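You operate a simulated robot arm through the tools that you are given. There is no shell and no other tool. Be economical: measure what you need, move in short steps, check, and stop when the job is done.

Carry out the task below with a simulated two-armed robot. There is one attempt and no reset: what you move stays moved.

## Task
Put the ends carton on top of the yellow reel. Put the white carton marked "dowels" from the top of the brown bench on top of the brown shims carton and the white carton that says "springs" on the grey cover. Turn the size knob to 35. Switch the flow pump switch on. Take the grey bundle and put it on the clear patch behind the deep crate. Put one of the filter baskets from the shelf under the green table in the blue tray. Take the blue shim on the shelf under the green table and put it away on the top of the orange bench. The order is free. Set down upright: ends carton, white carton.

The check looks at the end state, three seconds after you hand in, the way a careful person would. Anything else that was tipped, shoved, dropped, spilled or broken makes it a failure. Lids that push on must go on centred and level and be pressed home; caps that screw on are set level and turned clockwise until they are tight.

## Robot
Two 7-joint arms with three-finger grippers on one trunk, on a base that drives. Base frame: it is fixed to the floor where the robot stands at the start and does not move with it; the origin is under the middle of the robot, x ahead of it, y to its left, z up; the surface under the hand at the start is at about z = 0.8. Lengths are in m, angles in degrees, forces in N, time in s.
The left shoulder is at the start at [0.03, 0.124, 1.058], the right one opposite. With the tool pointing down near the work surface each hand reaches from about 0.1 to 0.78 m from the robot's upright axis, wherever it stands, measured 20 degrees to its own side. Places, roughly: blue shim [-2.5, 1.5, 0.25]; blue tray (20x13x4 cm) [1, 1.2, 0.8]; clear patch behind the deep crate [4.6, 2.1, 0.5]; ends carton [0.75, 0, 0.75]; filter basket (7x7x10 cm) [-2.4, 0.6, 0.4]; flow pump switch [-2.4, -5.7, 0.9]; grey bundle (20x4x4 cm) [3.7, 1.3, 0.5]; grey cover [1, 1, 0.75]; shims carton [1, 0.25, 0.75]; size knob [0.5, 0.6, 0.8]; top of the orange bench [0.8, -4.7, 0.8]; white carton [1, 0.5, 0.75]; yellow reel (10x10x6 cm) [1, -0.3, 0.8]. Payload 2.2 kg a hand.
The tool frame of a hand sits at the grasp point between the pads (the TCP): z along the fingers, y along the line on which they close. The tips reach 0.028 m beyond it. Largest opening 0.102 m; the body of the gripper starts 0.071 m behind the TCP.
Orientation is that of the tool frame in the base frame, as a unit quaternion [x, y, z, w]. With the fingers straight down and closing along the base's y, the tool's x points along the base's -x, its y along +y and its z along -z.

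## Interface
- The arms move only by the tool arm_command. It takes "left_targets", "right_targets" or both (then of equal length, played together; a hand with none holds still); each is a list that holds one entry, the list of rows, each a list of 7 numbers: the shift along the base's x, y, z in units of 400 mm (1.0 is 400 mm), then the turn, a rotation vector about the base's x, y, z in units of 60 degrees (1.0 is 60 degrees), then the closure, from 0 (fully open) to 1 (shut). In form: [[[dx, dy, dz, wx, wy, wz, claw], ...]]. A call has 1 to 10 rows; each row is the pose to reach, as a shift and turn from the pose commanded when the call began. A call with a number of a shift or a turn outside -1 to 1 is refused whole. A row lasts 0.2 s, in which the tool goes at most 0.05 m and 8.6 degrees; a call with a longer step from one row to the next is refused whole, and so is a gripper value outside its range. A pose out of reach is approached as far as the arm can. The call stops where the force on the tool passes 40 N (or 10 N more than at its start, if that is more) or the arm is blocked; 0.2 s more then pass. The fingers move at their own pace and stop on an object; they squeeze with about 33 N. The grip force told is the motor's: it shows also when the fingers shut on nothing. Time passes only in rows, and 0.2 s behind the last, so rows that repeat a pose let the fingers close. The reply holds the time, the measured pose of the TCP, the force on the tool along the base axes, the opening and the grip force, in the units named above and with some noise, with the torque about the TCP (base axes, N m) and any sound that the robot's microphone picked up.
- Cameras (640 x 400 px; columns grow to the right, rows downward): "scene" is now at [0.0493, 0.0149, 1.7767]; the picture's right is [0.18, -0.98, 0.00], its down [-0.72, -0.13, -0.68] and it looks along [0.67, 0.12, -0.73] (base axes); focal length 254 px, centre (320, 200). "left" rides on the left gripper at [0.072, 0.038, -0.086] in its tool frame; the picture's right is [-0.46, 0.89, 0.00], its down [-0.60, -0.32, -0.73] and it looks along [-0.65, -0.34, 0.68] (tool axes); focal length 256 px, centre (320, 200). "right" rides on the right gripper at [0.069, 0.044, -0.086] in its tool frame; the picture's right is [-0.53, 0.85, 0.00], its down [-0.58, -0.36, -0.73] and it looks along [-0.62, -0.39, 0.68] (tool axes); focal length 256 px, centre (320, 200). There is no depth. A picture from a camera that has moved, and an enlarged one, comes with that camera's place and axes in the base frame and with its lens.
- get_image(camera): a new picture of that camera. No time passes.
- slide_trunk(by): slides the trunk up (or, below 0, down) by that many m; the arms and the scene camera ride with it, the base frame stays. It gives what a move gives, with no picture.
- roll_base(legs): drives the robot by 1 to 6 legs, each [ahead, left, turn to the left] in m, m and degrees, along the robot's own axes; the way and the turn of a leg run together, so that a leg with both is an arc; at most 1.5 m and 180 degrees a leg. The arms and the cameras ride along, it lands a little off, and it stops where it bumps. It gives what a move gives.
- turn_head(pan, tilt): turns the head with the scene camera to pan (to the left, within 143 degrees either way) and tilt (down, from -29 to 69), counted from straight ahead of the robot. It gives what a move gives.
- zoom(camera, box): a new picture of the part [left, top, right, bottom] of that camera's present view, enlarged. No time passes.
- finish_job(): hands the job in; it is judged then, once.

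Go step by step. Nothing tells you exact positions but the pictures and the camera data: compare them with the known pose of the tool, close in by small moves and look again before you grip or let go. The budget is 207 turns and 194 pictures, counting those below and the enlarged ones. Unless the task says otherwise, let go and move clear before handing in.

The tools are called by a JSON object that holds its "op" and its "data". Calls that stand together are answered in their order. arm_command: Moves the arms, as the interface text tells. Its arguments: {"type":"object","properties":{"left_targets":{"type":"array"},"right_targets":{"type":"array"}},"required":[]} The other tools are called the same way: slide_trunk (by) slides the trunk up or down; roll_base (legs) drives the base; turn_head (pan, tilt) turns the head that bears the scene camera; get_image (camera) takes a picture; zoom (camera, box) takes an enlarged picture of a part of a camera's view; finish_job () hands the job in.

At the start:

```text
time_s: 0.0
left_position: [0.5015, 0.4658, 1.1321]
left_tool_rot: [0.001, 1.0, 0.001, 0.0]
left_wrist_force: [-0.3, 0.0, -0.2]
left_moment: [-0.02, 0.02, 0.02]
left_opening: 0.1018
left_finger_force: 0.0
right_position: [0.4922, -0.0327, 1.104]
right_tool_rot: [0.0, 1.0, 0.0, 0.0]
right_wrist_force: [0.2, 0.1, -0.2]
right_moment: [0.0, 0.02, -0.02]
right_opening: 0.102
right_finger_force: 0.1
trunk travel left (down, up): [-0.3, 0.24]
robot x, y, heading: [0.0001, -0.0028, 0.2]
head pan, tilt: [10.3, 46.8]
```

scene: 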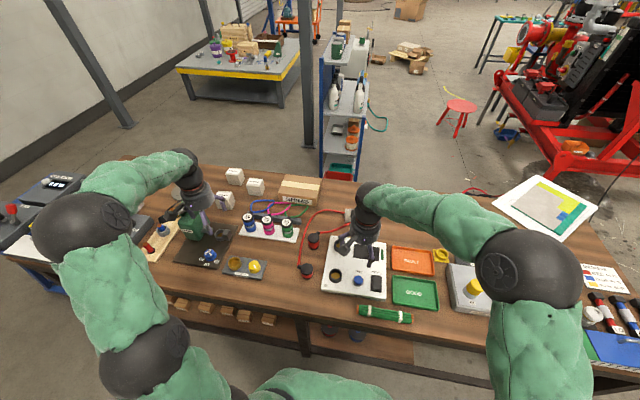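
right: 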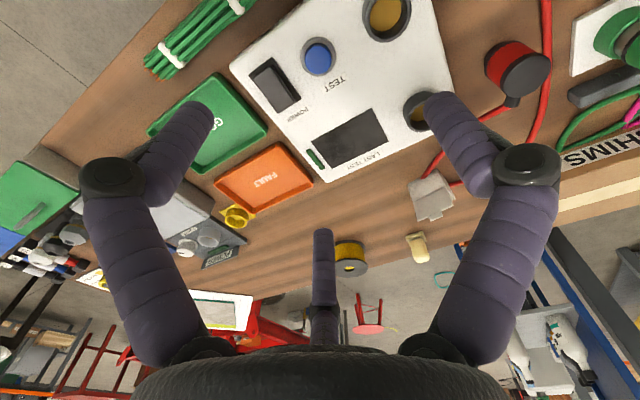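
left: 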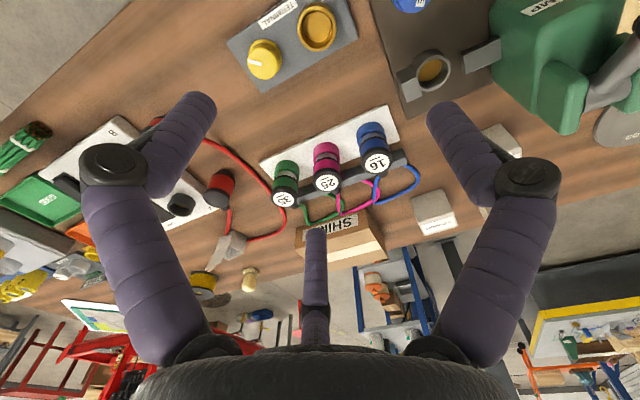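

I see a brown bench ahead with small cartons, a reel and several devices. I'll take enlarged views to identify things first.

{"op": "zoom", "data": {"camera": "scene", "box": [130, 150, 340, 290]}}

{"op": "zoom", "data": {"camera": "scene", "box": [300, 170, 510, 330]}}

{"op": "turn_head", "data": {"pan": 50, "tilt": 40}}

{"op": "get_image", "data": {"camera": "scene"}}

```text
2.86 times, centred on (235, 220) of scene
camera zoom: at [0.0493, 0.0149, 1.7767], right [0.18, -0.98, 0.0], down [-0.72, -0.13, -0.68], along [0.67, 0.12, -0.73], focal length 727 px, centre (563, 143)
```

zoom: 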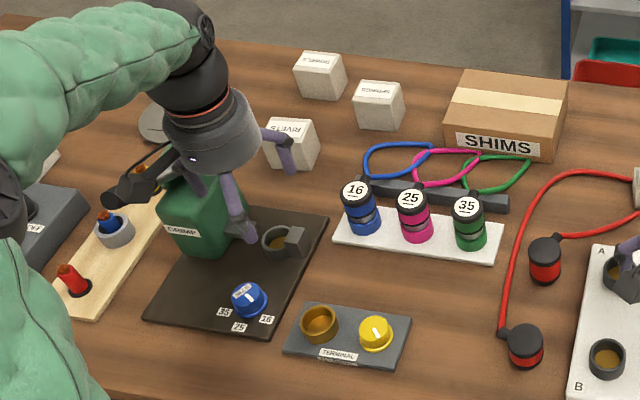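

```text
2.50 times, centred on (405, 250) of scene
camera zoom: at [0.0493, 0.0149, 1.7767], right [0.18, -0.98, 0.0], down [-0.72, -0.13, -0.68], along [0.67, 0.12, -0.73], focal length 636 px, centre (108, 75)
```

zoom: 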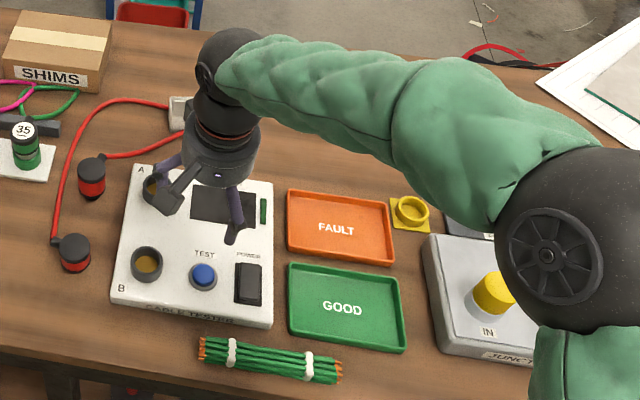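

```text
time_s: 1.1
left_position: [0.5012, 0.465, 1.1327]
left_tool_rot: [0.0, 1.0, 0.0, 0.0]
left_wrist_force: [0.7, 0.3, 0.0]
left_moment: [0.03, -0.03, 0.0]
left_opening: 0.1019
left_finger_force: 0.0
right_position: [0.4931, -0.0321, 1.103]
right_tool_rot: [0.0, 1.0, 0.0, 0.001]
right_wrist_force: [1.0, 0.7, 0.3]
right_moment: [0.0, 0.01, 0.0]
right_opening: 0.1021
right_finger_force: 0.0
trunk travel left (down, up): [-0.3, 0.24]
robot x, y, heading: [0.0018, -0.0002, 0.5]
head pan, tilt: [50.0, 40.0]
```

```text
188 pictures are left
camera scene: at [0.0256, 0.0657, 1.7866], right [0.77, -0.64, 0.0], down [-0.41, -0.49, -0.77], along [0.49, 0.59, -0.64], focal length 254 px, centre (320, 200)
```

scene: 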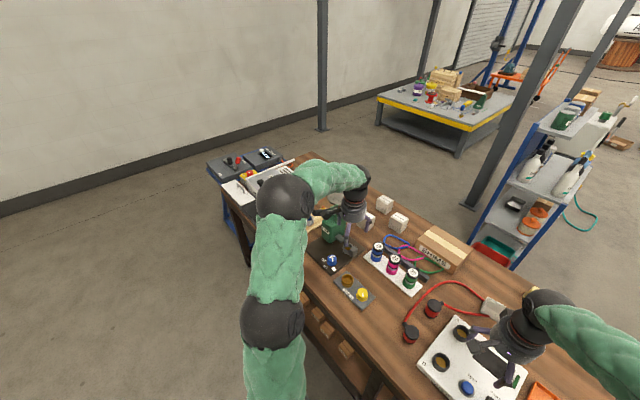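

The arms block some of the bench, so I'll pull both hands back and up, then look again.

{"op": "arm_command", "data": {"left_targets": [[[-0.1, 0, 0, 0, 0, 0, 0], [-0.2, 0, 0, 0, 0, 0, 0], [-0.3, 0, 0, 0, 0, 0, 0], [-0.4, 0, 0, 0, 0, 0, 0], [-0.5, 0, 0, 0, 0, 0, 0], [-0.6, 0, 0, 0, 0, 0, 0]]], "right_targets": [[[-0.1, -0.1, 0, 0, 0, 0, 0], [-0.2, -0.15, 0, 0, 0, 0, 0], [-0.3, -0.2, 0, 0, 0, 0, 0], [-0.4, -0.25, 0, 0, 0, 0, 0], [-0.5, -0.3, 0, 0, 0, 0, 0], [-0.6, -0.35, 0, 0, 0, 0, 0]]]}}

{"op": "turn_head", "data": {"pan": 35, "tilt": 35}}

{"op": "get_image", "data": {"camera": "scene"}}

{"op": "turn_head", "data": {"pan": -15, "tilt": 35}}

{"op": "get_image", "data": {"camera": "scene"}}

```text
refused: row 1 steps farther than a row can; nothing moved
```

```text
time_s: 1.8
left_position: [0.5014, 0.4659, 1.1323]
left_tool_rot: [0.001, 1.0, 0.0, 0.0]
left_wrist_force: [0.1, -0.2, -1.3]
left_moment: [0.0, 0.02, 0.02]
left_opening: 0.1022
left_finger_force: 0.1
right_position: [0.4928, -0.0316, 1.1039]
right_tool_rot: [0.0, 1.0, 0.0, 0.0]
right_wrist_force: [-0.7, -0.1, -0.7]
right_moment: [0.0, 0.01, -0.01]
right_opening: 0.1021
right_finger_force: 0.0
trunk travel left (down, up): [-0.3, 0.24]
robot x, y, heading: [0.0002, -0.0004, 0.1]
head pan, tilt: [35.0, 35.0]
```

```text
187 pictures are left
camera scene: at [0.0429, 0.0512, 1.7941], right [0.57, -0.82, 0.0], down [-0.47, -0.33, -0.82], along [0.67, 0.47, -0.57], focal length 254 px, centre (320, 200)
```

scene: 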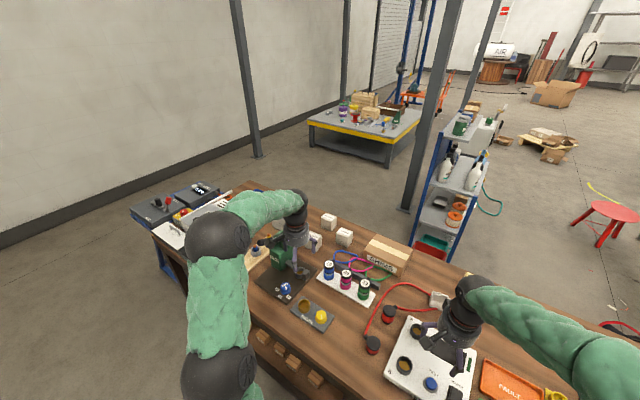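

```text
time_s: 3.0
left_position: [0.5022, 0.4652, 1.1318]
left_tool_rot: [0.0, 1.0, 0.0, 0.0]
left_wrist_force: [0.2, -0.3, -0.1]
left_moment: [0.02, -0.03, -0.02]
left_opening: 0.1018
left_finger_force: 0.0
right_position: [0.4921, -0.0329, 1.1026]
right_tool_rot: [0.0, 1.0, 0.0, 0.0]
right_wrist_force: [-0.5, -0.5, 0.9]
right_moment: [-0.01, 0.0, 0.01]
right_opening: 0.1021
right_finger_force: 0.0
trunk travel left (down, up): [-0.3, 0.24]
robot x, y, heading: [0.0002, -0.0006, 0.0]
head pan, tilt: [-15.0, 35.0]
```

```text
186 pictures are left
camera scene: at [0.0559, -0.0221, 1.7941], right [-0.26, -0.97, 0.0], down [-0.55, 0.15, -0.82], along [0.79, -0.21, -0.57], focal length 254 px, centre (320, 200)
```

scene: 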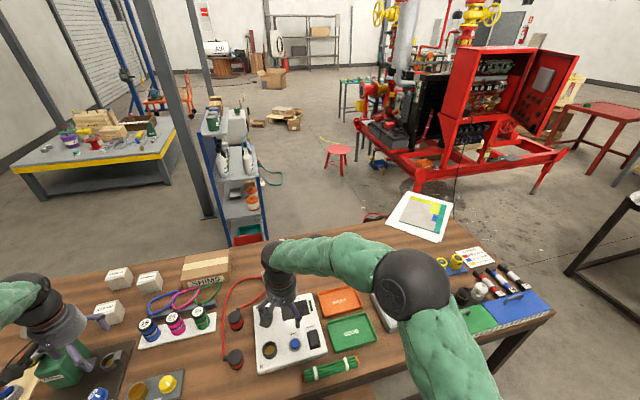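

The first call's first row was too long, so I'll repeat it with shorter steps and look along the bench.

{"op": "arm_command", "data": {"left_targets": [[[-0.1, 0, 0, 0, 0, 0, 0], [-0.2, 0, 0, 0, 0, 0, 0], [-0.3, 0, 0, 0, 0, 0, 0], [-0.4, 0, 0, 0, 0, 0, 0], [-0.5, 0, 0, 0, 0, 0, 0], [-0.6, 0, 0, 0, 0, 0, 0]]], "right_targets": [[[-0.1, -0.06, 0, 0, 0, 0, 0], [-0.2, -0.12, 0, 0, 0, 0, 0], [-0.3, -0.18, 0, 0, 0, 0, 0], [-0.4, -0.24, 0, 0, 0, 0, 0], [-0.5, -0.3, 0, 0, 0, 0, 0], [-0.6, -0.36, 0, 0, 0, 0, 0]]]}}

{"op": "turn_head", "data": {"pan": -15, "tilt": 45}}

{"op": "get_image", "data": {"camera": "scene"}}

{"op": "turn_head", "data": {"pan": 35, "tilt": 40}}

{"op": "get_image", "data": {"camera": "scene"}}

```text
time_s: 4.4
left_position: [0.2576, 0.4668, 1.1352]
left_tool_rot: [0.0, 1.0, 0.001, 0.001]
left_wrist_force: [-0.7, -0.9, 0.9]
left_moment: [0.04, -0.04, -0.02]
left_opening: 0.102
left_finger_force: 0.0
right_position: [0.25, -0.1764, 1.1044]
right_tool_rot: [0.0, 1.0, 0.001, 0.0]
right_wrist_force: [-0.2, -0.9, 0.2]
right_moment: [0.01, -0.07, -0.01]
right_opening: 0.102
right_finger_force: 0.1
trunk travel left (down, up): [-0.3, 0.24]
robot x, y, heading: [0.0017, 0.0042, 0.0]
head pan, tilt: [-15.0, 35.0]
```

```text
time_s: 5.1
left_position: [0.2611, 0.4656, 1.1327]
left_tool_rot: [0.001, 1.0, 0.001, 0.0]
left_wrist_force: [-0.7, -0.6, -0.1]
left_moment: [-0.01, 0.01, -0.02]
left_opening: 0.1022
left_finger_force: 0.1
right_position: [0.2533, -0.1753, 1.1025]
right_tool_rot: [0.0, 1.0, 0.0, 0.0]
right_wrist_force: [-0.4, -0.7, -0.4]
right_moment: [-0.01, 0.0, 0.01]
right_opening: 0.1021
right_finger_force: 0.0
trunk travel left (down, up): [-0.3, 0.24]
robot x, y, heading: [0.0012, -0.0, -0.3]
head pan, tilt: [-15.0, 45.0]
```

```text
185 pictures are left
camera scene: at [0.0495, -0.0202, 1.7794], right [-0.26, -0.97, 0.0], down [-0.68, 0.18, -0.71], along [0.68, -0.18, -0.71], focal length 254 px, centre (320, 200)
```

scene: 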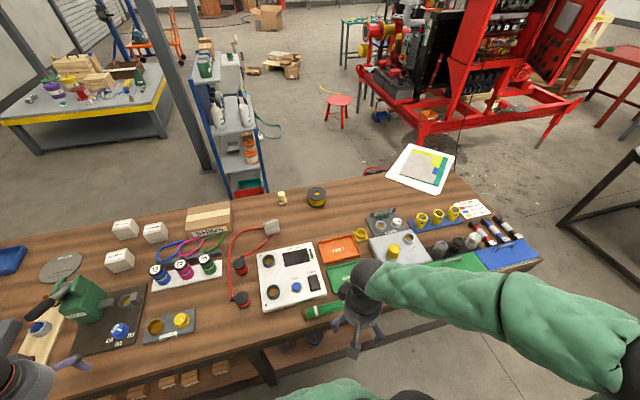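

```text
time_s: 6.3
left_position: [0.2604, 0.4669, 1.133]
left_tool_rot: [0.0, 1.0, 0.001, 0.0]
left_wrist_force: [0.3, 0.3, 0.1]
left_moment: [0.02, -0.01, 0.01]
left_opening: 0.102
left_finger_force: 0.1
right_position: [0.2533, -0.1745, 1.1015]
right_tool_rot: [0.0, 1.0, 0.001, 0.001]
right_wrist_force: [-0.3, 0.4, -0.4]
right_moment: [0.0, 0.02, -0.02]
right_opening: 0.1021
right_finger_force: 0.1
trunk travel left (down, up): [-0.3, 0.24]
robot x, y, heading: [-0.0017, -0.0, 0.0]
head pan, tilt: [35.0, 40.0]
```

```text
184 pictures are left
camera scene: at [0.0404, 0.0492, 1.7866], right [0.57, -0.82, 0.0], down [-0.53, -0.37, -0.77], along [0.63, 0.44, -0.64], focal length 254 px, centre (320, 200)
```

scene: 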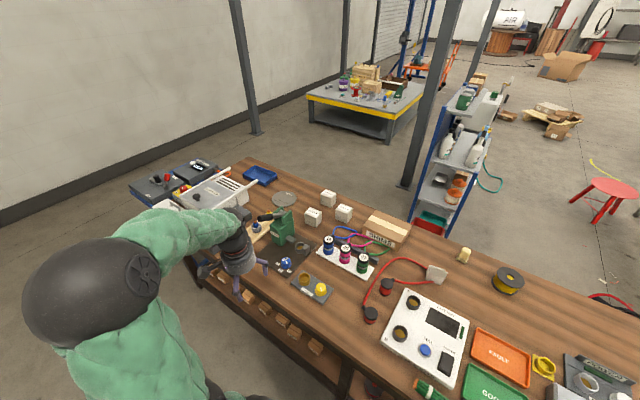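

Now the bench is visible: the blue tray and a round grey disc at the far left, three white cartons and the shims carton. I'll zoom for labels.

{"op": "zoom", "data": {"camera": "scene", "box": [240, 150, 430, 270]}}

{"op": "zoom", "data": {"camera": "scene", "box": [380, 210, 560, 330]}}

{"op": "zoom", "data": {"camera": "scene", "box": [240, 210, 350, 310]}}

```text
3.33 times, centred on (335, 210) of scene
camera zoom: at [0.0404, 0.0492, 1.7866], right [0.57, -0.82, 0.0], down [-0.53, -0.37, -0.77], along [0.63, 0.44, -0.64], focal length 848 px, centre (270, 167)
```

zoom: 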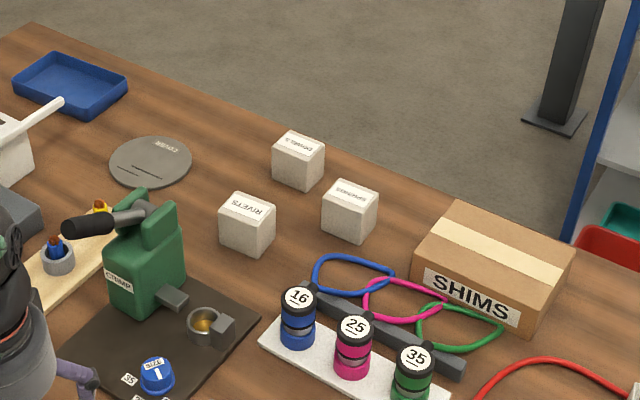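

```text
3.33 times, centred on (470, 270) of scene
camera zoom: at [0.0404, 0.0492, 1.7866], right [0.57, -0.82, 0.0], down [-0.53, -0.37, -0.77], along [0.63, 0.44, -0.64], focal length 848 px, centre (-180, -33)
```

zoom: 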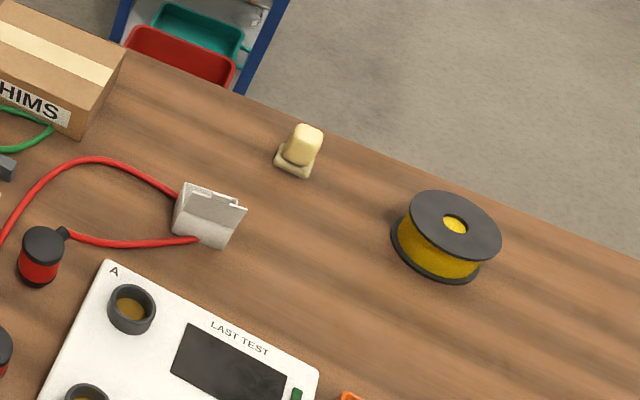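

```text
4.00 times, centred on (295, 260) of scene
camera zoom: at [0.0404, 0.0492, 1.7866], right [0.57, -0.82, 0.0], down [-0.53, -0.37, -0.77], along [0.63, 0.44, -0.64], focal length 1018 px, centre (420, -40)
```

zoom: 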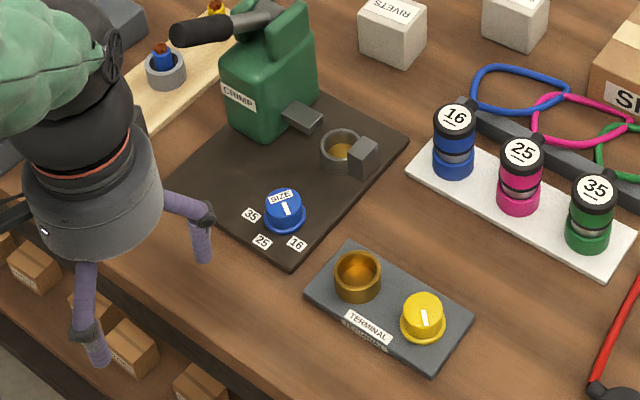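

{"op": "zoom", "data": {"camera": "scene", "box": [400, 245, 470, 295]}}

{"op": "turn_head", "data": {"pan": 0, "tilt": 60}}

{"op": "get_image", "data": {"camera": "scene"}}

{"op": "get_image", "data": {"camera": "right"}}

```text
8.00 times, centred on (435, 270) of scene
camera zoom: at [0.0404, 0.0492, 1.7866], right [0.57, -0.82, 0.0], down [-0.53, -0.37, -0.77], along [0.63, 0.44, -0.64], focal length 2035 px, centre (-600, -360)
```

zoom: 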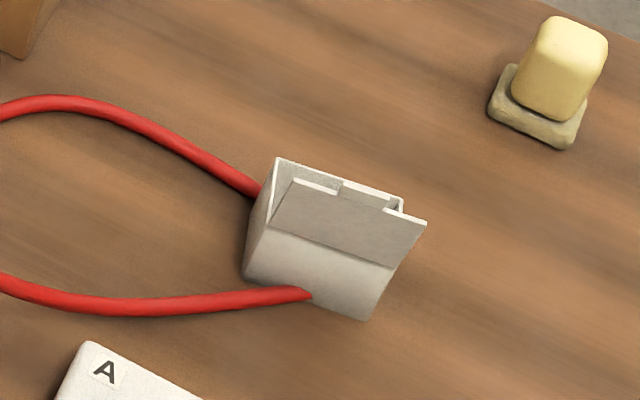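

```text
time_s: 7.3
left_position: [0.2609, 0.4675, 1.1322]
left_tool_rot: [0.0, 1.0, 0.0, -0.001]
left_wrist_force: [0.1, 0.5, 0.5]
left_moment: [0.0, -0.01, -0.01]
left_opening: 0.1021
left_finger_force: 0.0
right_position: [0.2536, -0.1755, 1.1011]
right_tool_rot: [0.0, 1.0, 0.0, 0.0]
right_wrist_force: [0.2, -0.4, 0.1]
right_moment: [-0.02, -0.02, -0.01]
right_opening: 0.102
right_finger_force: 0.1
trunk travel left (down, up): [-0.3, 0.24]
robot x, y, heading: [-0.0017, 0.0011, -0.0]
head pan, tilt: [0.0, 60.0]
```

```text
179 pictures are left
camera scene: at [0.0373, 0.0006, 1.7599], right [0.0, -1.0, 0.0], down [-0.87, 0.0, -0.5], along [0.5, 0.0, -0.87], focal length 254 px, centre (320, 200)
```

scene: 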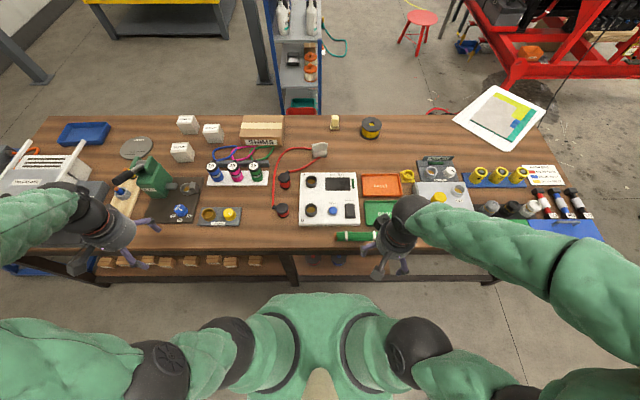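

```text
178 pictures are left
camera right: at [0.184, -0.1304, 1.1895], right [0.53, 0.85, 0.0], down [0.58, -0.36, 0.73], along [0.62, -0.39, -0.68], focal length 256 px, centre (320, 200)
```

right: 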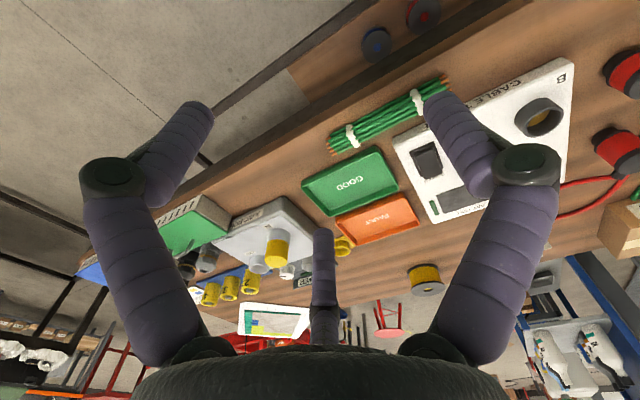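

The white open box at about [0.85, 0] with a red lead seems to be the candidate for "ends". I'll look at it from the right hand camera and also check the little brown cartons below.

{"op": "arm_command", "data": {"right_targets": [[[0.075, 0.08, 0, 0, 0, 0, 0], [0.15, 0.16, 0, 0, 0, 0, 0], [0.225, 0.24, 0, 0, 0, 0, 0], [0.3, 0.32, 0, 0, 0, 0, 0], [0.375, 0.4, 0, 0, 0, 0, 0], [0.45, 0.48, 0, 0, 0, 0, 0], [0.525, 0.56, 0, 0, 0, 0, 0], [0.6, 0.64, 0, 0, 0, 0, 0], [0.675, 0.72, 0, 0, 0, 0, 0], [0.75, 0.8, 0, 0, 0, 0, 0]]]}}

{"op": "get_image", "data": {"camera": "right"}}

{"op": "zoom", "data": {"camera": "scene", "box": [90, 220, 300, 310]}}

```text
time_s: 9.5
left_position: [0.2625, 0.4681, 1.1327]
left_tool_rot: [0.0, 1.0, -0.001, -0.001]
left_wrist_force: [-0.6, -0.5, 0.2]
left_moment: [0.03, 0.03, 0.01]
left_opening: 0.1018
left_finger_force: 0.1
right_position: [0.5516, 0.1471, 1.103]
right_tool_rot: [-0.001, 1.0, 0.0, -0.001]
right_wrist_force: [0.3, 0.5, -0.1]
right_moment: [0.0, 0.06, -0.04]
right_opening: 0.102
right_finger_force: 0.0
trunk travel left (down, up): [-0.3, 0.24]
robot x, y, heading: [-0.0029, -0.0012, 0.0]
head pan, tilt: [0.0, 60.0]
```

```text
177 pictures are left
camera right: at [0.4836, 0.1913, 1.1905], right [0.53, 0.85, 0.0], down [0.58, -0.36, 0.73], along [0.62, -0.39, -0.68], focal length 256 px, centre (320, 200)
```

right: 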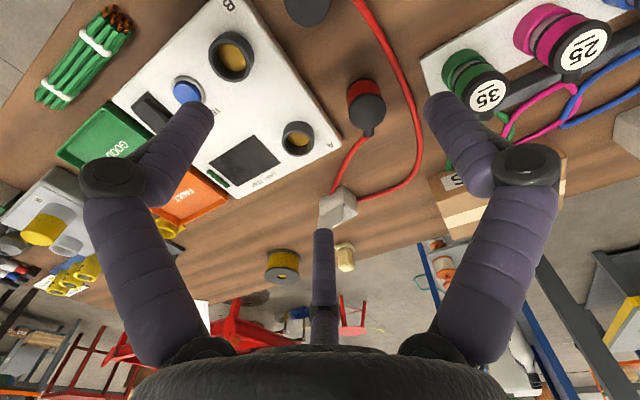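

```text
3.05 times, centred on (195, 265) of scene
camera zoom: at [0.0391, 0.0022, 1.7598], right [0.0, -1.0, 0.0], down [-0.87, 0.0, -0.5], along [0.5, 0.0, -0.87], focal length 775 px, centre (701, 2)
```

zoom: 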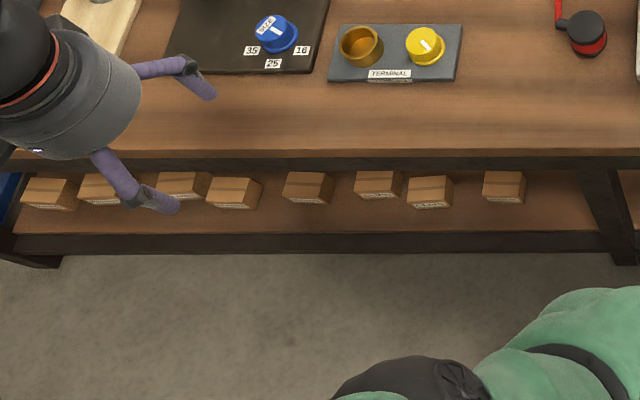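

{"op": "zoom", "data": {"camera": "right", "box": [300, 160, 380, 240]}}

{"op": "zoom", "data": {"camera": "scene", "box": [270, 130, 350, 190]}}

```text
5.00 times, centred on (340, 200) of right
camera zoom: at [0.4836, 0.1913, 1.1905], right [0.53, 0.85, 0.0], down [0.58, -0.36, 0.73], along [0.62, -0.39, -0.68], focal length 1280 px, centre (220, 200)
```

zoom: 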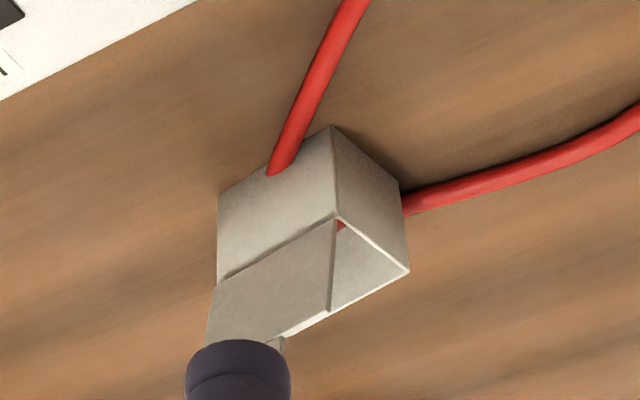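

```text
6.67 times, centred on (310, 160) of scene
camera zoom: at [0.0391, 0.0022, 1.7598], right [0.0, -1.0, 0.0], down [-0.87, 0.0, -0.5], along [0.5, 0.0, -0.87], focal length 1696 px, centre (387, 467)
```

zoom: 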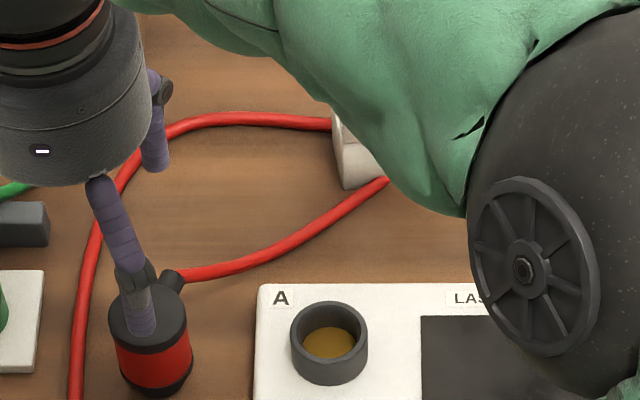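

The white open box at about [0.87, 0] is the ends carton (label not yet seen). I'll start with the size knob: the left hand goes to look at it, and the right pulls back.

{"op": "arm_command", "data": {"left_targets": [[[0.042, 0.076, -0.055, 0, 0, 0, 0], [0.084, 0.152, -0.11, 0, 0, 0, 0], [0.126, 0.228, -0.166, 0, 0, 0, 0], [0.168, 0.304, -0.222, 0, 0, 0, 0], [0.21, 0.38, -0.277, 0, 0, 0, 0], [0.25, 0.4575, -0.3325, 0, 0, 0, 0]]], "right_targets": [[[-0.08, -0.08, 0, 0, 0, 0, 0], [-0.16, -0.16, 0, 0, 0, 0, 0], [-0.24, -0.24, 0, 0, 0, 0, 0], [-0.32, -0.32, 0, 0, 0, 0, 0], [-0.4, -0.4, 0, 0, 0, 0, 0], [-0.48, -0.48, 0, 0, 0, 0, 0]]]}}

{"op": "get_image", "data": {"camera": "left"}}

```text
time_s: 10.9
left_position: [0.362, 0.6506, 0.9995]
left_tool_rot: [0.0, 1.0, 0.001, 0.0]
left_wrist_force: [0.0, 0.5, -0.3]
left_moment: [0.0, 0.0, 0.03]
left_opening: 0.1018
left_finger_force: 0.0
right_position: [0.3584, -0.046, 1.1012]
right_tool_rot: [-0.001, 1.0, 0.0, 0.0]
right_wrist_force: [-0.2, 0.1, 0.2]
right_moment: [-0.03, -0.01, -0.01]
right_opening: 0.1019
right_finger_force: 0.0
trunk travel left (down, up): [-0.3, 0.24]
robot x, y, heading: [0.0006, -0.0018, -0.3]
head pan, tilt: [0.0, 60.0]
```

```text
173 pictures are left
camera left: at [0.29, 0.6882, 1.0864], right [0.46, 0.89, 0.0], down [0.6, -0.32, 0.73], along [0.65, -0.34, -0.68], focal length 256 px, centre (320, 200)
```

left: 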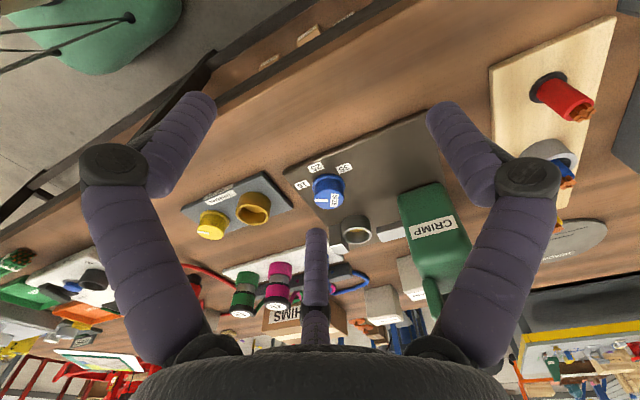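

{"op": "zoom", "data": {"camera": "left", "box": [280, 145, 380, 225]}}

{"op": "zoom", "data": {"camera": "scene", "box": [155, 190, 215, 235]}}

```text
5.00 times, centred on (330, 185) of left
camera zoom: at [0.29, 0.6882, 1.0864], right [0.46, 0.89, 0.0], down [0.6, -0.32, 0.73], along [0.65, -0.34, -0.68], focal length 1280 px, centre (270, 275)
```

zoom: 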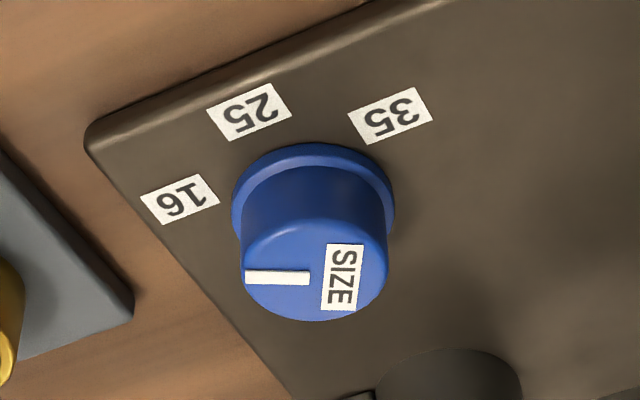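

```text
8.89 times, centred on (185, 212) of scene
camera zoom: at [0.0366, 0.001, 1.7599], right [0.0, -1.0, 0.0], down [-0.87, 0.0, -0.5], along [0.5, 0.0, -0.87], focal length 2262 px, centre (1520, 89)
```

zoom: 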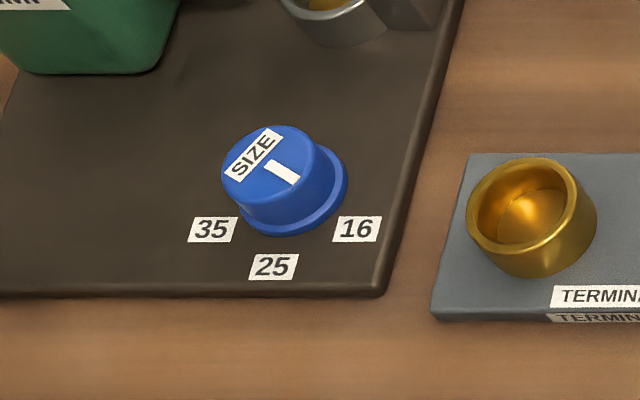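

The size knob reads 16 and sits at about [0.53, 0.58], top z≈0.84. The 35 mark is 120° clockwise from above. I'll pre-turn the left hand +60° above it with the jaws narrowed.

{"op": "arm_command", "data": {"left_targets": [[[0.0525, -0.022, -0.025, 0, 0, 0.125, 0.36], [0.105, -0.044, -0.05, 0, 0, 0.25, 0.36], [0.1575, -0.066, -0.075, 0, 0, 0.375, 0.36], [0.21, -0.088, -0.1, 0, 0, 0.5, 0.36], [0.2625, -0.11, -0.125, 0, 0, 0.625, 0.36], [0.315, -0.132, -0.15, 0, 0, 0.75, 0.36], [0.3675, -0.154, -0.175, 0, 0, 0.875, 0.36], [0.42, -0.1765, -0.2, 0, 0, 1.0, 0.36]]]}}

{"op": "get_image", "data": {"camera": "left"}}

{"op": "zoom", "data": {"camera": "scene", "box": [100, 140, 260, 240]}}

```text
time_s: 12.7
left_position: [0.5291, 0.5794, 0.9191]
left_tool_rot: [-0.5, 0.866, 0.001, 0.0]
left_wrist_force: [0.6, -0.1, 0.2]
left_moment: [-0.04, 0.04, -0.01]
left_opening: 0.0652
left_finger_force: 0.2
right_position: [0.3606, -0.047, 1.1008]
right_tool_rot: [0.0, 1.0, 0.0, 0.0]
right_wrist_force: [-1.4, 0.4, 0.1]
right_moment: [-0.04, -0.01, -0.02]
right_opening: 0.1022
right_finger_force: 0.1
trunk travel left (down, up): [-0.3, 0.24]
robot x, y, heading: [-0.002, 0.0016, -0.1]
head pan, tilt: [0.0, 60.0]
```

```text
170 pictures are left
camera left: at [0.4615, 0.5355, 1.006], right [-0.54, 0.84, 0.0], down [0.58, 0.37, 0.73], along [0.62, 0.39, -0.68], focal length 256 px, centre (320, 200)
```

left: 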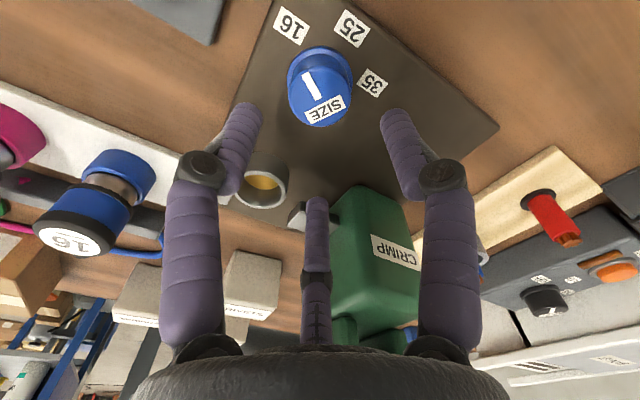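

```text
4.00 times, centred on (180, 190) of scene
camera zoom: at [0.0385, 0.0007, 1.7598], right [0.0, -1.0, 0.0], down [-0.87, 0.0, -0.5], along [0.5, 0.0, -0.87], focal length 1018 px, centre (880, 240)
```

zoom: 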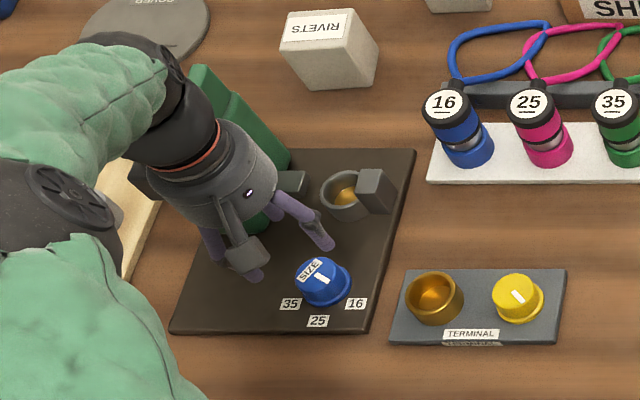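

The knob is centred under the hand. I'll go down around it.

{"op": "arm_command", "data": {"left_targets": [[[-0.005, -0.003, -0.07, 0, 0, 0, 0.36], [-0.005, -0.003, -0.13, 0, 0, 0, 0.36], [-0.005, -0.003, -0.19, 0, 0, 0, 0.36]]]}}

{"op": "get_image", "data": {"camera": "left"}}

```text
time_s: 13.5
left_position: [0.5276, 0.5781, 0.8413]
left_tool_rot: [-0.501, 0.866, 0.0, 0.0]
left_wrist_force: [0.2, 0.3, 0.1]
left_moment: [-0.02, 0.03, 0.02]
left_opening: 0.0654
left_finger_force: 0.1
right_position: [0.3601, -0.0469, 1.1009]
right_tool_rot: [0.0, 1.0, 0.0, -0.001]
right_wrist_force: [-0.2, 0.3, 0.2]
right_moment: [0.01, 0.02, 0.03]
right_opening: 0.1019
right_finger_force: 0.0
trunk travel left (down, up): [-0.3, 0.24]
robot x, y, heading: [-0.001, 0.0007, 0.1]
head pan, tilt: [0.0, 60.0]
```

```text
168 pictures are left
camera left: at [0.4599, 0.5336, 0.9285], right [-0.53, 0.84, 0.0], down [0.58, 0.36, 0.73], along [0.62, 0.39, -0.68], focal length 256 px, centre (320, 200)
```

left: 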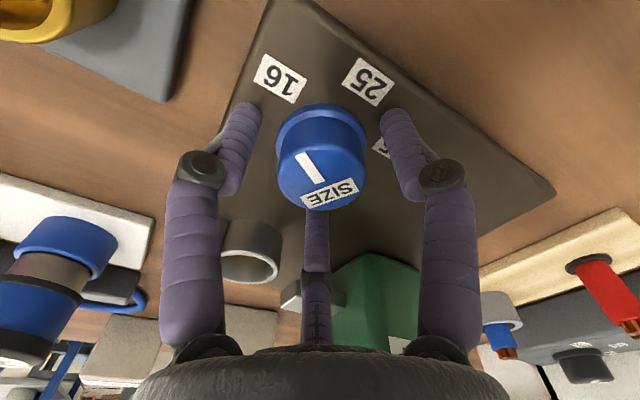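

The knob is between the pads. I'll close and turn clockwise 60°.

{"op": "arm_command", "data": {"left_targets": [[[0, 0, 0, 0, 0, 0, 1], [0, 0, 0, 0, 0, 0, 1], [0, 0, 0, 0, 0, -0.125, 1], [0, 0, 0, 0, 0, -0.25, 1], [0, 0, 0, 0, 0, -0.375, 1], [0, 0, 0, 0, 0, -0.5, 1], [0, 0, 0, 0, 0, -0.625, 1], [0, 0, 0, 0, 0, -0.75, 1], [0, 0, 0, 0, 0, -0.875, 1], [0, 0, 0, 0, 0, -1, 1]]]}}

{"op": "get_image", "data": {"camera": "left"}}

```text
time_s: 15.7
left_position: [0.527, 0.5775, 0.8425]
left_tool_rot: [0.001, 1.0, -0.001, 0.0]
left_wrist_force: [-3.3, 8.4, -2.5]
left_moment: [0.52, 0.17, 0.01]
left_opening: 0.0471
left_finger_force: 45.1
right_position: [0.3592, -0.0458, 1.1025]
right_tool_rot: [0.0, 1.0, 0.0, 0.0]
right_wrist_force: [0.2, 0.0, -0.9]
right_moment: [0.02, 0.01, -0.02]
right_opening: 0.1018
right_finger_force: 0.0
trunk travel left (down, up): [-0.3, 0.24]
robot x, y, heading: [0.0008, -0.0021, 0.3]
head pan, tilt: [0.0, 60.0]
```

```text
167 pictures are left
camera left: at [0.4557, 0.6159, 0.9295], right [0.47, 0.88, 0.0], down [0.6, -0.32, 0.73], along [0.65, -0.34, -0.68], focal length 256 px, centre (320, 200)
```

left: 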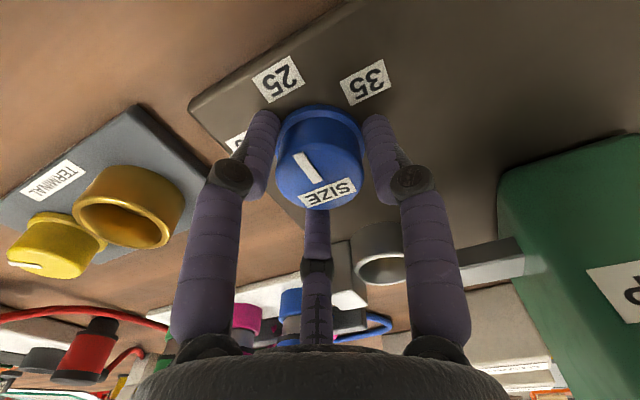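

It turned with the hand and now points to 25. I'll turn another 60° to 35.

{"op": "arm_command", "data": {"left_targets": [[[0, 0, 0, 0, 0, -0.125, 1], [0, 0, 0, 0, 0, -0.25, 1], [0, 0, 0, 0, 0, -0.375, 1], [0, 0, 0, 0, 0, -0.5, 1], [0, 0, 0, 0, 0, -0.625, 1], [0, 0, 0, 0, 0, -0.75, 1], [0, 0, 0, 0, 0, -0.875, 1], [0, 0, 0, 0, 0, -1, 1], [0, 0, 0, 0, 0, -1, 1]]]}}

{"op": "zoom", "data": {"camera": "left", "box": [200, 20, 440, 220]}}

```text
time_s: 17.7
left_position: [0.5276, 0.5784, 0.8424]
left_tool_rot: [0.501, 0.865, -0.001, 0.0]
left_wrist_force: [-5.3, 10.0, -2.8]
left_moment: [0.42, 0.03, -0.02]
left_opening: 0.0474
left_finger_force: 44.7
right_position: [0.3601, -0.0458, 1.1014]
right_tool_rot: [0.0, 1.0, 0.0, 0.0]
right_wrist_force: [0.3, 0.2, -0.4]
right_moment: [0.02, 0.05, 0.0]
right_opening: 0.1021
right_finger_force: 0.0
trunk travel left (down, up): [-0.3, 0.24]
robot x, y, heading: [0.0004, 0.0005, 0.1]
head pan, tilt: [0.0, 60.0]
```

```text
2.00 times, centred on (320, 120) of left
camera zoom: at [0.5248, 0.6593, 0.9295], right [1.0, 0.04, 0.0], down [0.03, -0.68, 0.73], along [0.03, -0.73, -0.68], focal length 512 px, centre (320, 360)
```

zoom: 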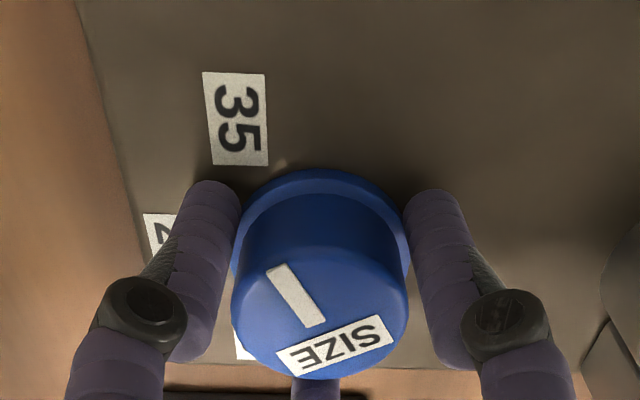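

The pointer looks to be at 35. I'll open, rise, and check.

{"op": "arm_command", "data": {"left_targets": [[[0, 0, 0, 0, 0, 0, 0.3], [0, 0, 0, 0, 0, 0, 0.3], [0, 0, 0.1, 0, 0, 0, 0.3], [0, 0, 0.2, 0, 0, 0, 0.3], [-0.1, 0, 0.3, 0, 0, 0.1, 0.3], [-0.2, 0, 0.35, 0, 0, 0.2, 0.3], [-0.3, 0, 0.4, 0, 0, 0.3, 0.3]]]}}

{"op": "zoom", "data": {"camera": "scene", "box": [155, 190, 215, 235]}}

{"op": "get_image", "data": {"camera": "left"}}

```text
refused: row 5 steps farther than a row can; nothing moved
```

```text
8.89 times, centred on (185, 212) of scene
camera zoom: at [0.0369, 0.0022, 1.7598], right [0.0, -1.0, 0.0], down [-0.87, 0.0, -0.5], along [0.5, 0.0, -0.87], focal length 2262 px, centre (1520, 89)
```

zoom: 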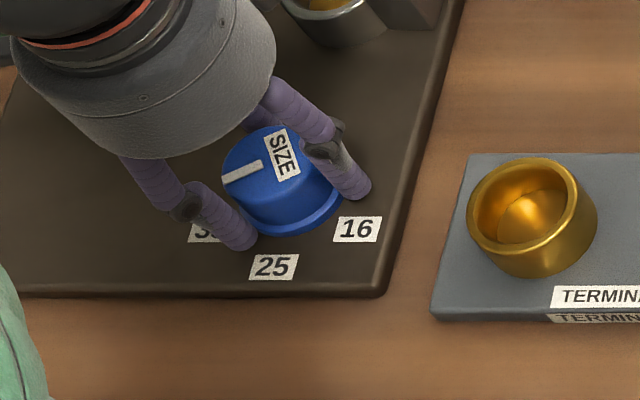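

```text
164 pictures are left
camera left: at [0.5248, 0.6593, 0.9295], right [1.0, 0.04, 0.0], down [0.03, -0.68, 0.73], along [0.03, -0.73, -0.68], focal length 256 px, centre (320, 200)
```

left: 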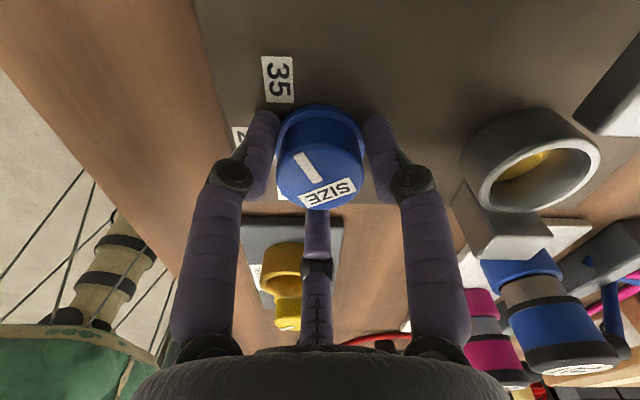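

The pointer lies along the 35 direction (about 58–60°). I'll release and rise with shorter steps.

{"op": "arm_command", "data": {"left_targets": [[[0, 0, 0, 0, 0, 0, 0.3], [0, 0, 0, 0, 0, 0, 0.3], [0, 0, 0.1, 0, 0, 0, 0.3], [0, 0, 0.2, 0, 0, 0, 0.3], [0, 0, 0.3, 0, 0, 0.1, 0.3], [-0.1, 0, 0.36, 0, 0, 0.2, 0.3], [-0.2, 0, 0.42, 0, 0, 0.3, 0.3], [-0.3, 0, 0.48, 0, 0, 0.4, 0.3], [-0.4, 0, 0.54, 0, 0, 0.5, 0.3], [-0.5, 0, 0.6, 0, 0, 0.6, 0.3]]]}}

{"op": "zoom", "data": {"camera": "scene", "box": [155, 190, 215, 235]}}

{"op": "turn_head", "data": {"pan": 140, "tilt": 20}}

{"op": "get_image", "data": {"camera": "scene"}}

{"op": "turn_head", "data": {"pan": -140, "tilt": 15}}

{"op": "get_image", "data": {"camera": "scene"}}

```text
time_s: 19.9
left_position: [0.3271, 0.5732, 1.0858]
left_tool_rot: [0.207, 0.978, 0.0, 0.001]
left_wrist_force: [-0.5, -0.1, -0.2]
left_moment: [-0.01, -0.04, -0.03]
left_opening: 0.0713
left_finger_force: 0.0
right_position: [0.3582, -0.0469, 1.1039]
right_tool_rot: [0.0, 1.0, 0.0, 0.0]
right_wrist_force: [0.1, -1.0, 0.3]
right_moment: [0.05, -0.05, -0.01]
right_opening: 0.102
right_finger_force: 0.1
trunk travel left (down, up): [-0.3, 0.24]
robot x, y, heading: [-0.0002, -0.0004, 0.1]
head pan, tilt: [0.0, 60.0]
```

```text
8.89 times, centred on (185, 212) of scene
camera zoom: at [0.0353, -0.0005, 1.7599], right [0.0, -1.0, 0.0], down [-0.87, 0.0, -0.5], along [0.5, 0.0, -0.87], focal length 2262 px, centre (1520, 89)
```

zoom: 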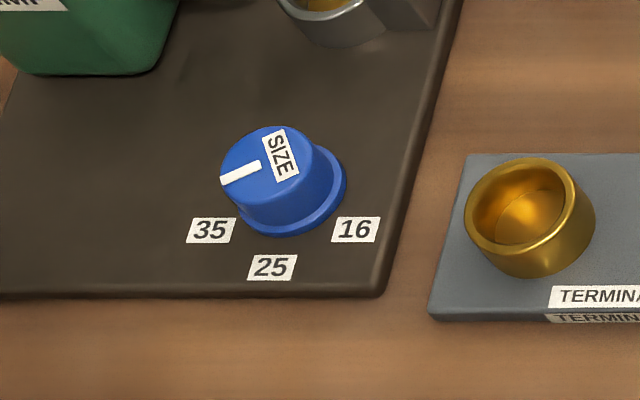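

```text
time_s: 22.1
left_position: [0.3295, 0.5735, 1.0838]
left_tool_rot: [0.208, 0.978, 0.0, 0.0]
left_wrist_force: [0.2, 0.7, -0.7]
left_moment: [-0.01, -0.03, 0.04]
left_opening: 0.0712
left_finger_force: 0.1
right_position: [0.36, -0.0458, 1.1016]
right_tool_rot: [-0.001, 1.0, 0.0, 0.0]
right_wrist_force: [0.5, -0.2, -1.0]
right_moment: [0.02, 0.04, 0.0]
right_opening: 0.102
right_finger_force: 0.0
trunk travel left (down, up): [-0.3, 0.24]
robot x, y, heading: [-0.0005, -0.0019, -0.1]
head pan, tilt: [140.0, 20.0]
```

```text
162 pictures are left
camera scene: at [-0.1006, 0.0606, 1.818], right [0.64, 0.77, 0.0], down [0.26, -0.22, -0.94], along [-0.72, 0.6, -0.34], focal length 254 px, centre (320, 200)
```

scene: 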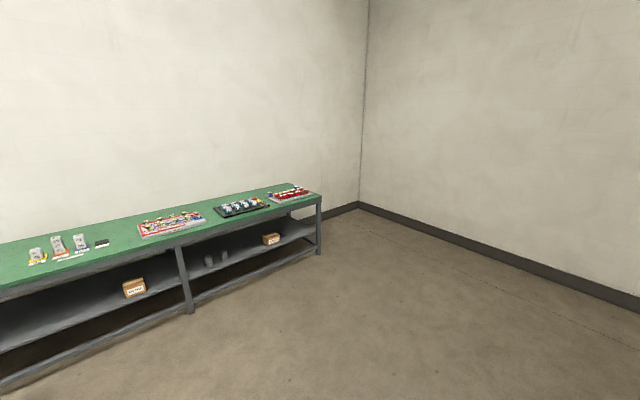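

```text
time_s: 26.0
left_position: [0.3289, 0.5741, 1.0839]
left_tool_rot: [0.207, 0.978, 0.0, 0.0]
left_wrist_force: [0.2, -0.5, 0.2]
left_moment: [0.01, 0.01, 0.01]
left_opening: 0.0713
left_finger_force: 0.0
right_position: [0.3607, -0.0462, 1.1028]
right_tool_rot: [0.0, 1.0, 0.0, 0.0]
right_wrist_force: [-0.4, 1.1, 0.6]
right_moment: [-0.01, 0.01, 0.01]
right_opening: 0.1019
right_finger_force: 0.0
trunk travel left (down, up): [-0.3, 0.24]
robot x, y, heading: [0.0014, 0.0011, -0.0]
head pan, tilt: [-140.0, 15.0]
```

```text
161 pictures are left
camera scene: at [-0.1008, -0.0594, 1.8262], right [-0.64, 0.77, 0.0], down [0.2, 0.17, -0.97], along [-0.74, -0.62, -0.26], focal length 254 px, centre (320, 200)
```

scene: 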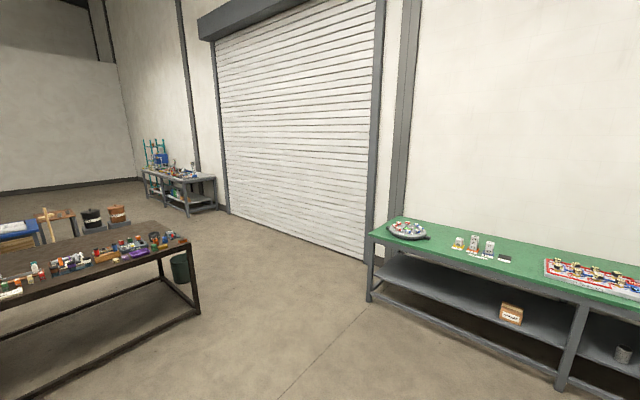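

The knob is at 35. The green table is behind the robot with two grey mesh baskets and small cartons on its shelf, so I'll drive there.

{"op": "roll_base", "data": {"legs": [[-0.8, 0, 0], [0, 0, 180], [0.35, -0.9, 0]]}}

{"op": "turn_head", "data": {"pan": 0, "tilt": 45}}

{"op": "get_image", "data": {"camera": "scene"}}

```text
time_s: 42.5
left_position: [-1.5061, 0.2917, 1.0849]
left_tool_rot: [0.984, -0.179, -0.001, 0.0]
left_wrist_force: [-0.7, -0.1, 0.1]
left_moment: [0.0, 0.02, -0.02]
left_opening: 0.071
left_finger_force: 0.1
right_position: [-1.5722, 0.9086, 1.1026]
right_tool_rot: [1.0, 0.029, -0.001, 0.0]
right_wrist_force: [0.3, 0.2, 0.6]
right_moment: [-0.03, 0.03, 0.03]
right_opening: 0.1019
right_finger_force: 0.0
trunk travel left (down, up): [-0.3, 0.24]
robot x, y, heading: [-1.212, 0.8858, -176.5]
head pan, tilt: [-140.0, 15.0]
```

```text
time_s: 44.7
left_position: [-1.5053, 0.2912, 1.0847]
left_tool_rot: [0.984, -0.179, 0.0, 0.0]
left_wrist_force: [-0.2, 0.4, -0.2]
left_moment: [0.04, -0.03, -0.01]
left_opening: 0.0713
left_finger_force: 0.0
right_position: [-1.5725, 0.9104, 1.1016]
right_tool_rot: [1.0, 0.028, 0.001, 0.0]
right_wrist_force: [-0.3, 1.4, -0.4]
right_moment: [0.0, 0.0, -0.02]
right_opening: 0.1021
right_finger_force: 0.0
trunk travel left (down, up): [-0.3, 0.24]
robot x, y, heading: [-1.2122, 0.8811, -176.7]
head pan, tilt: [0.0, 45.0]
```

```text
160 pictures are left
camera scene: at [-1.2615, 0.8808, 1.7793], right [-0.06, 1.0, 0.0], down [0.71, 0.04, -0.71], along [-0.71, -0.04, -0.71], focal length 254 px, centre (320, 200)
```

scene: 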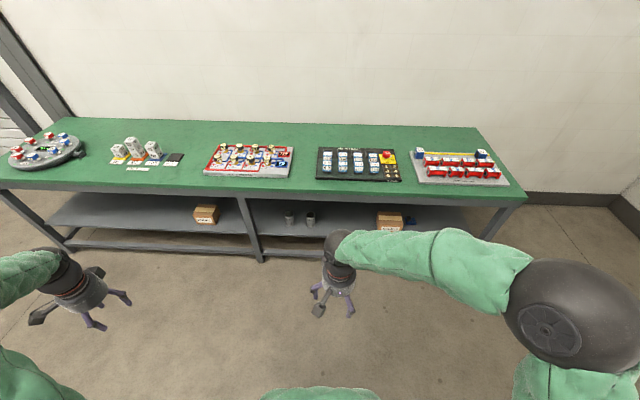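

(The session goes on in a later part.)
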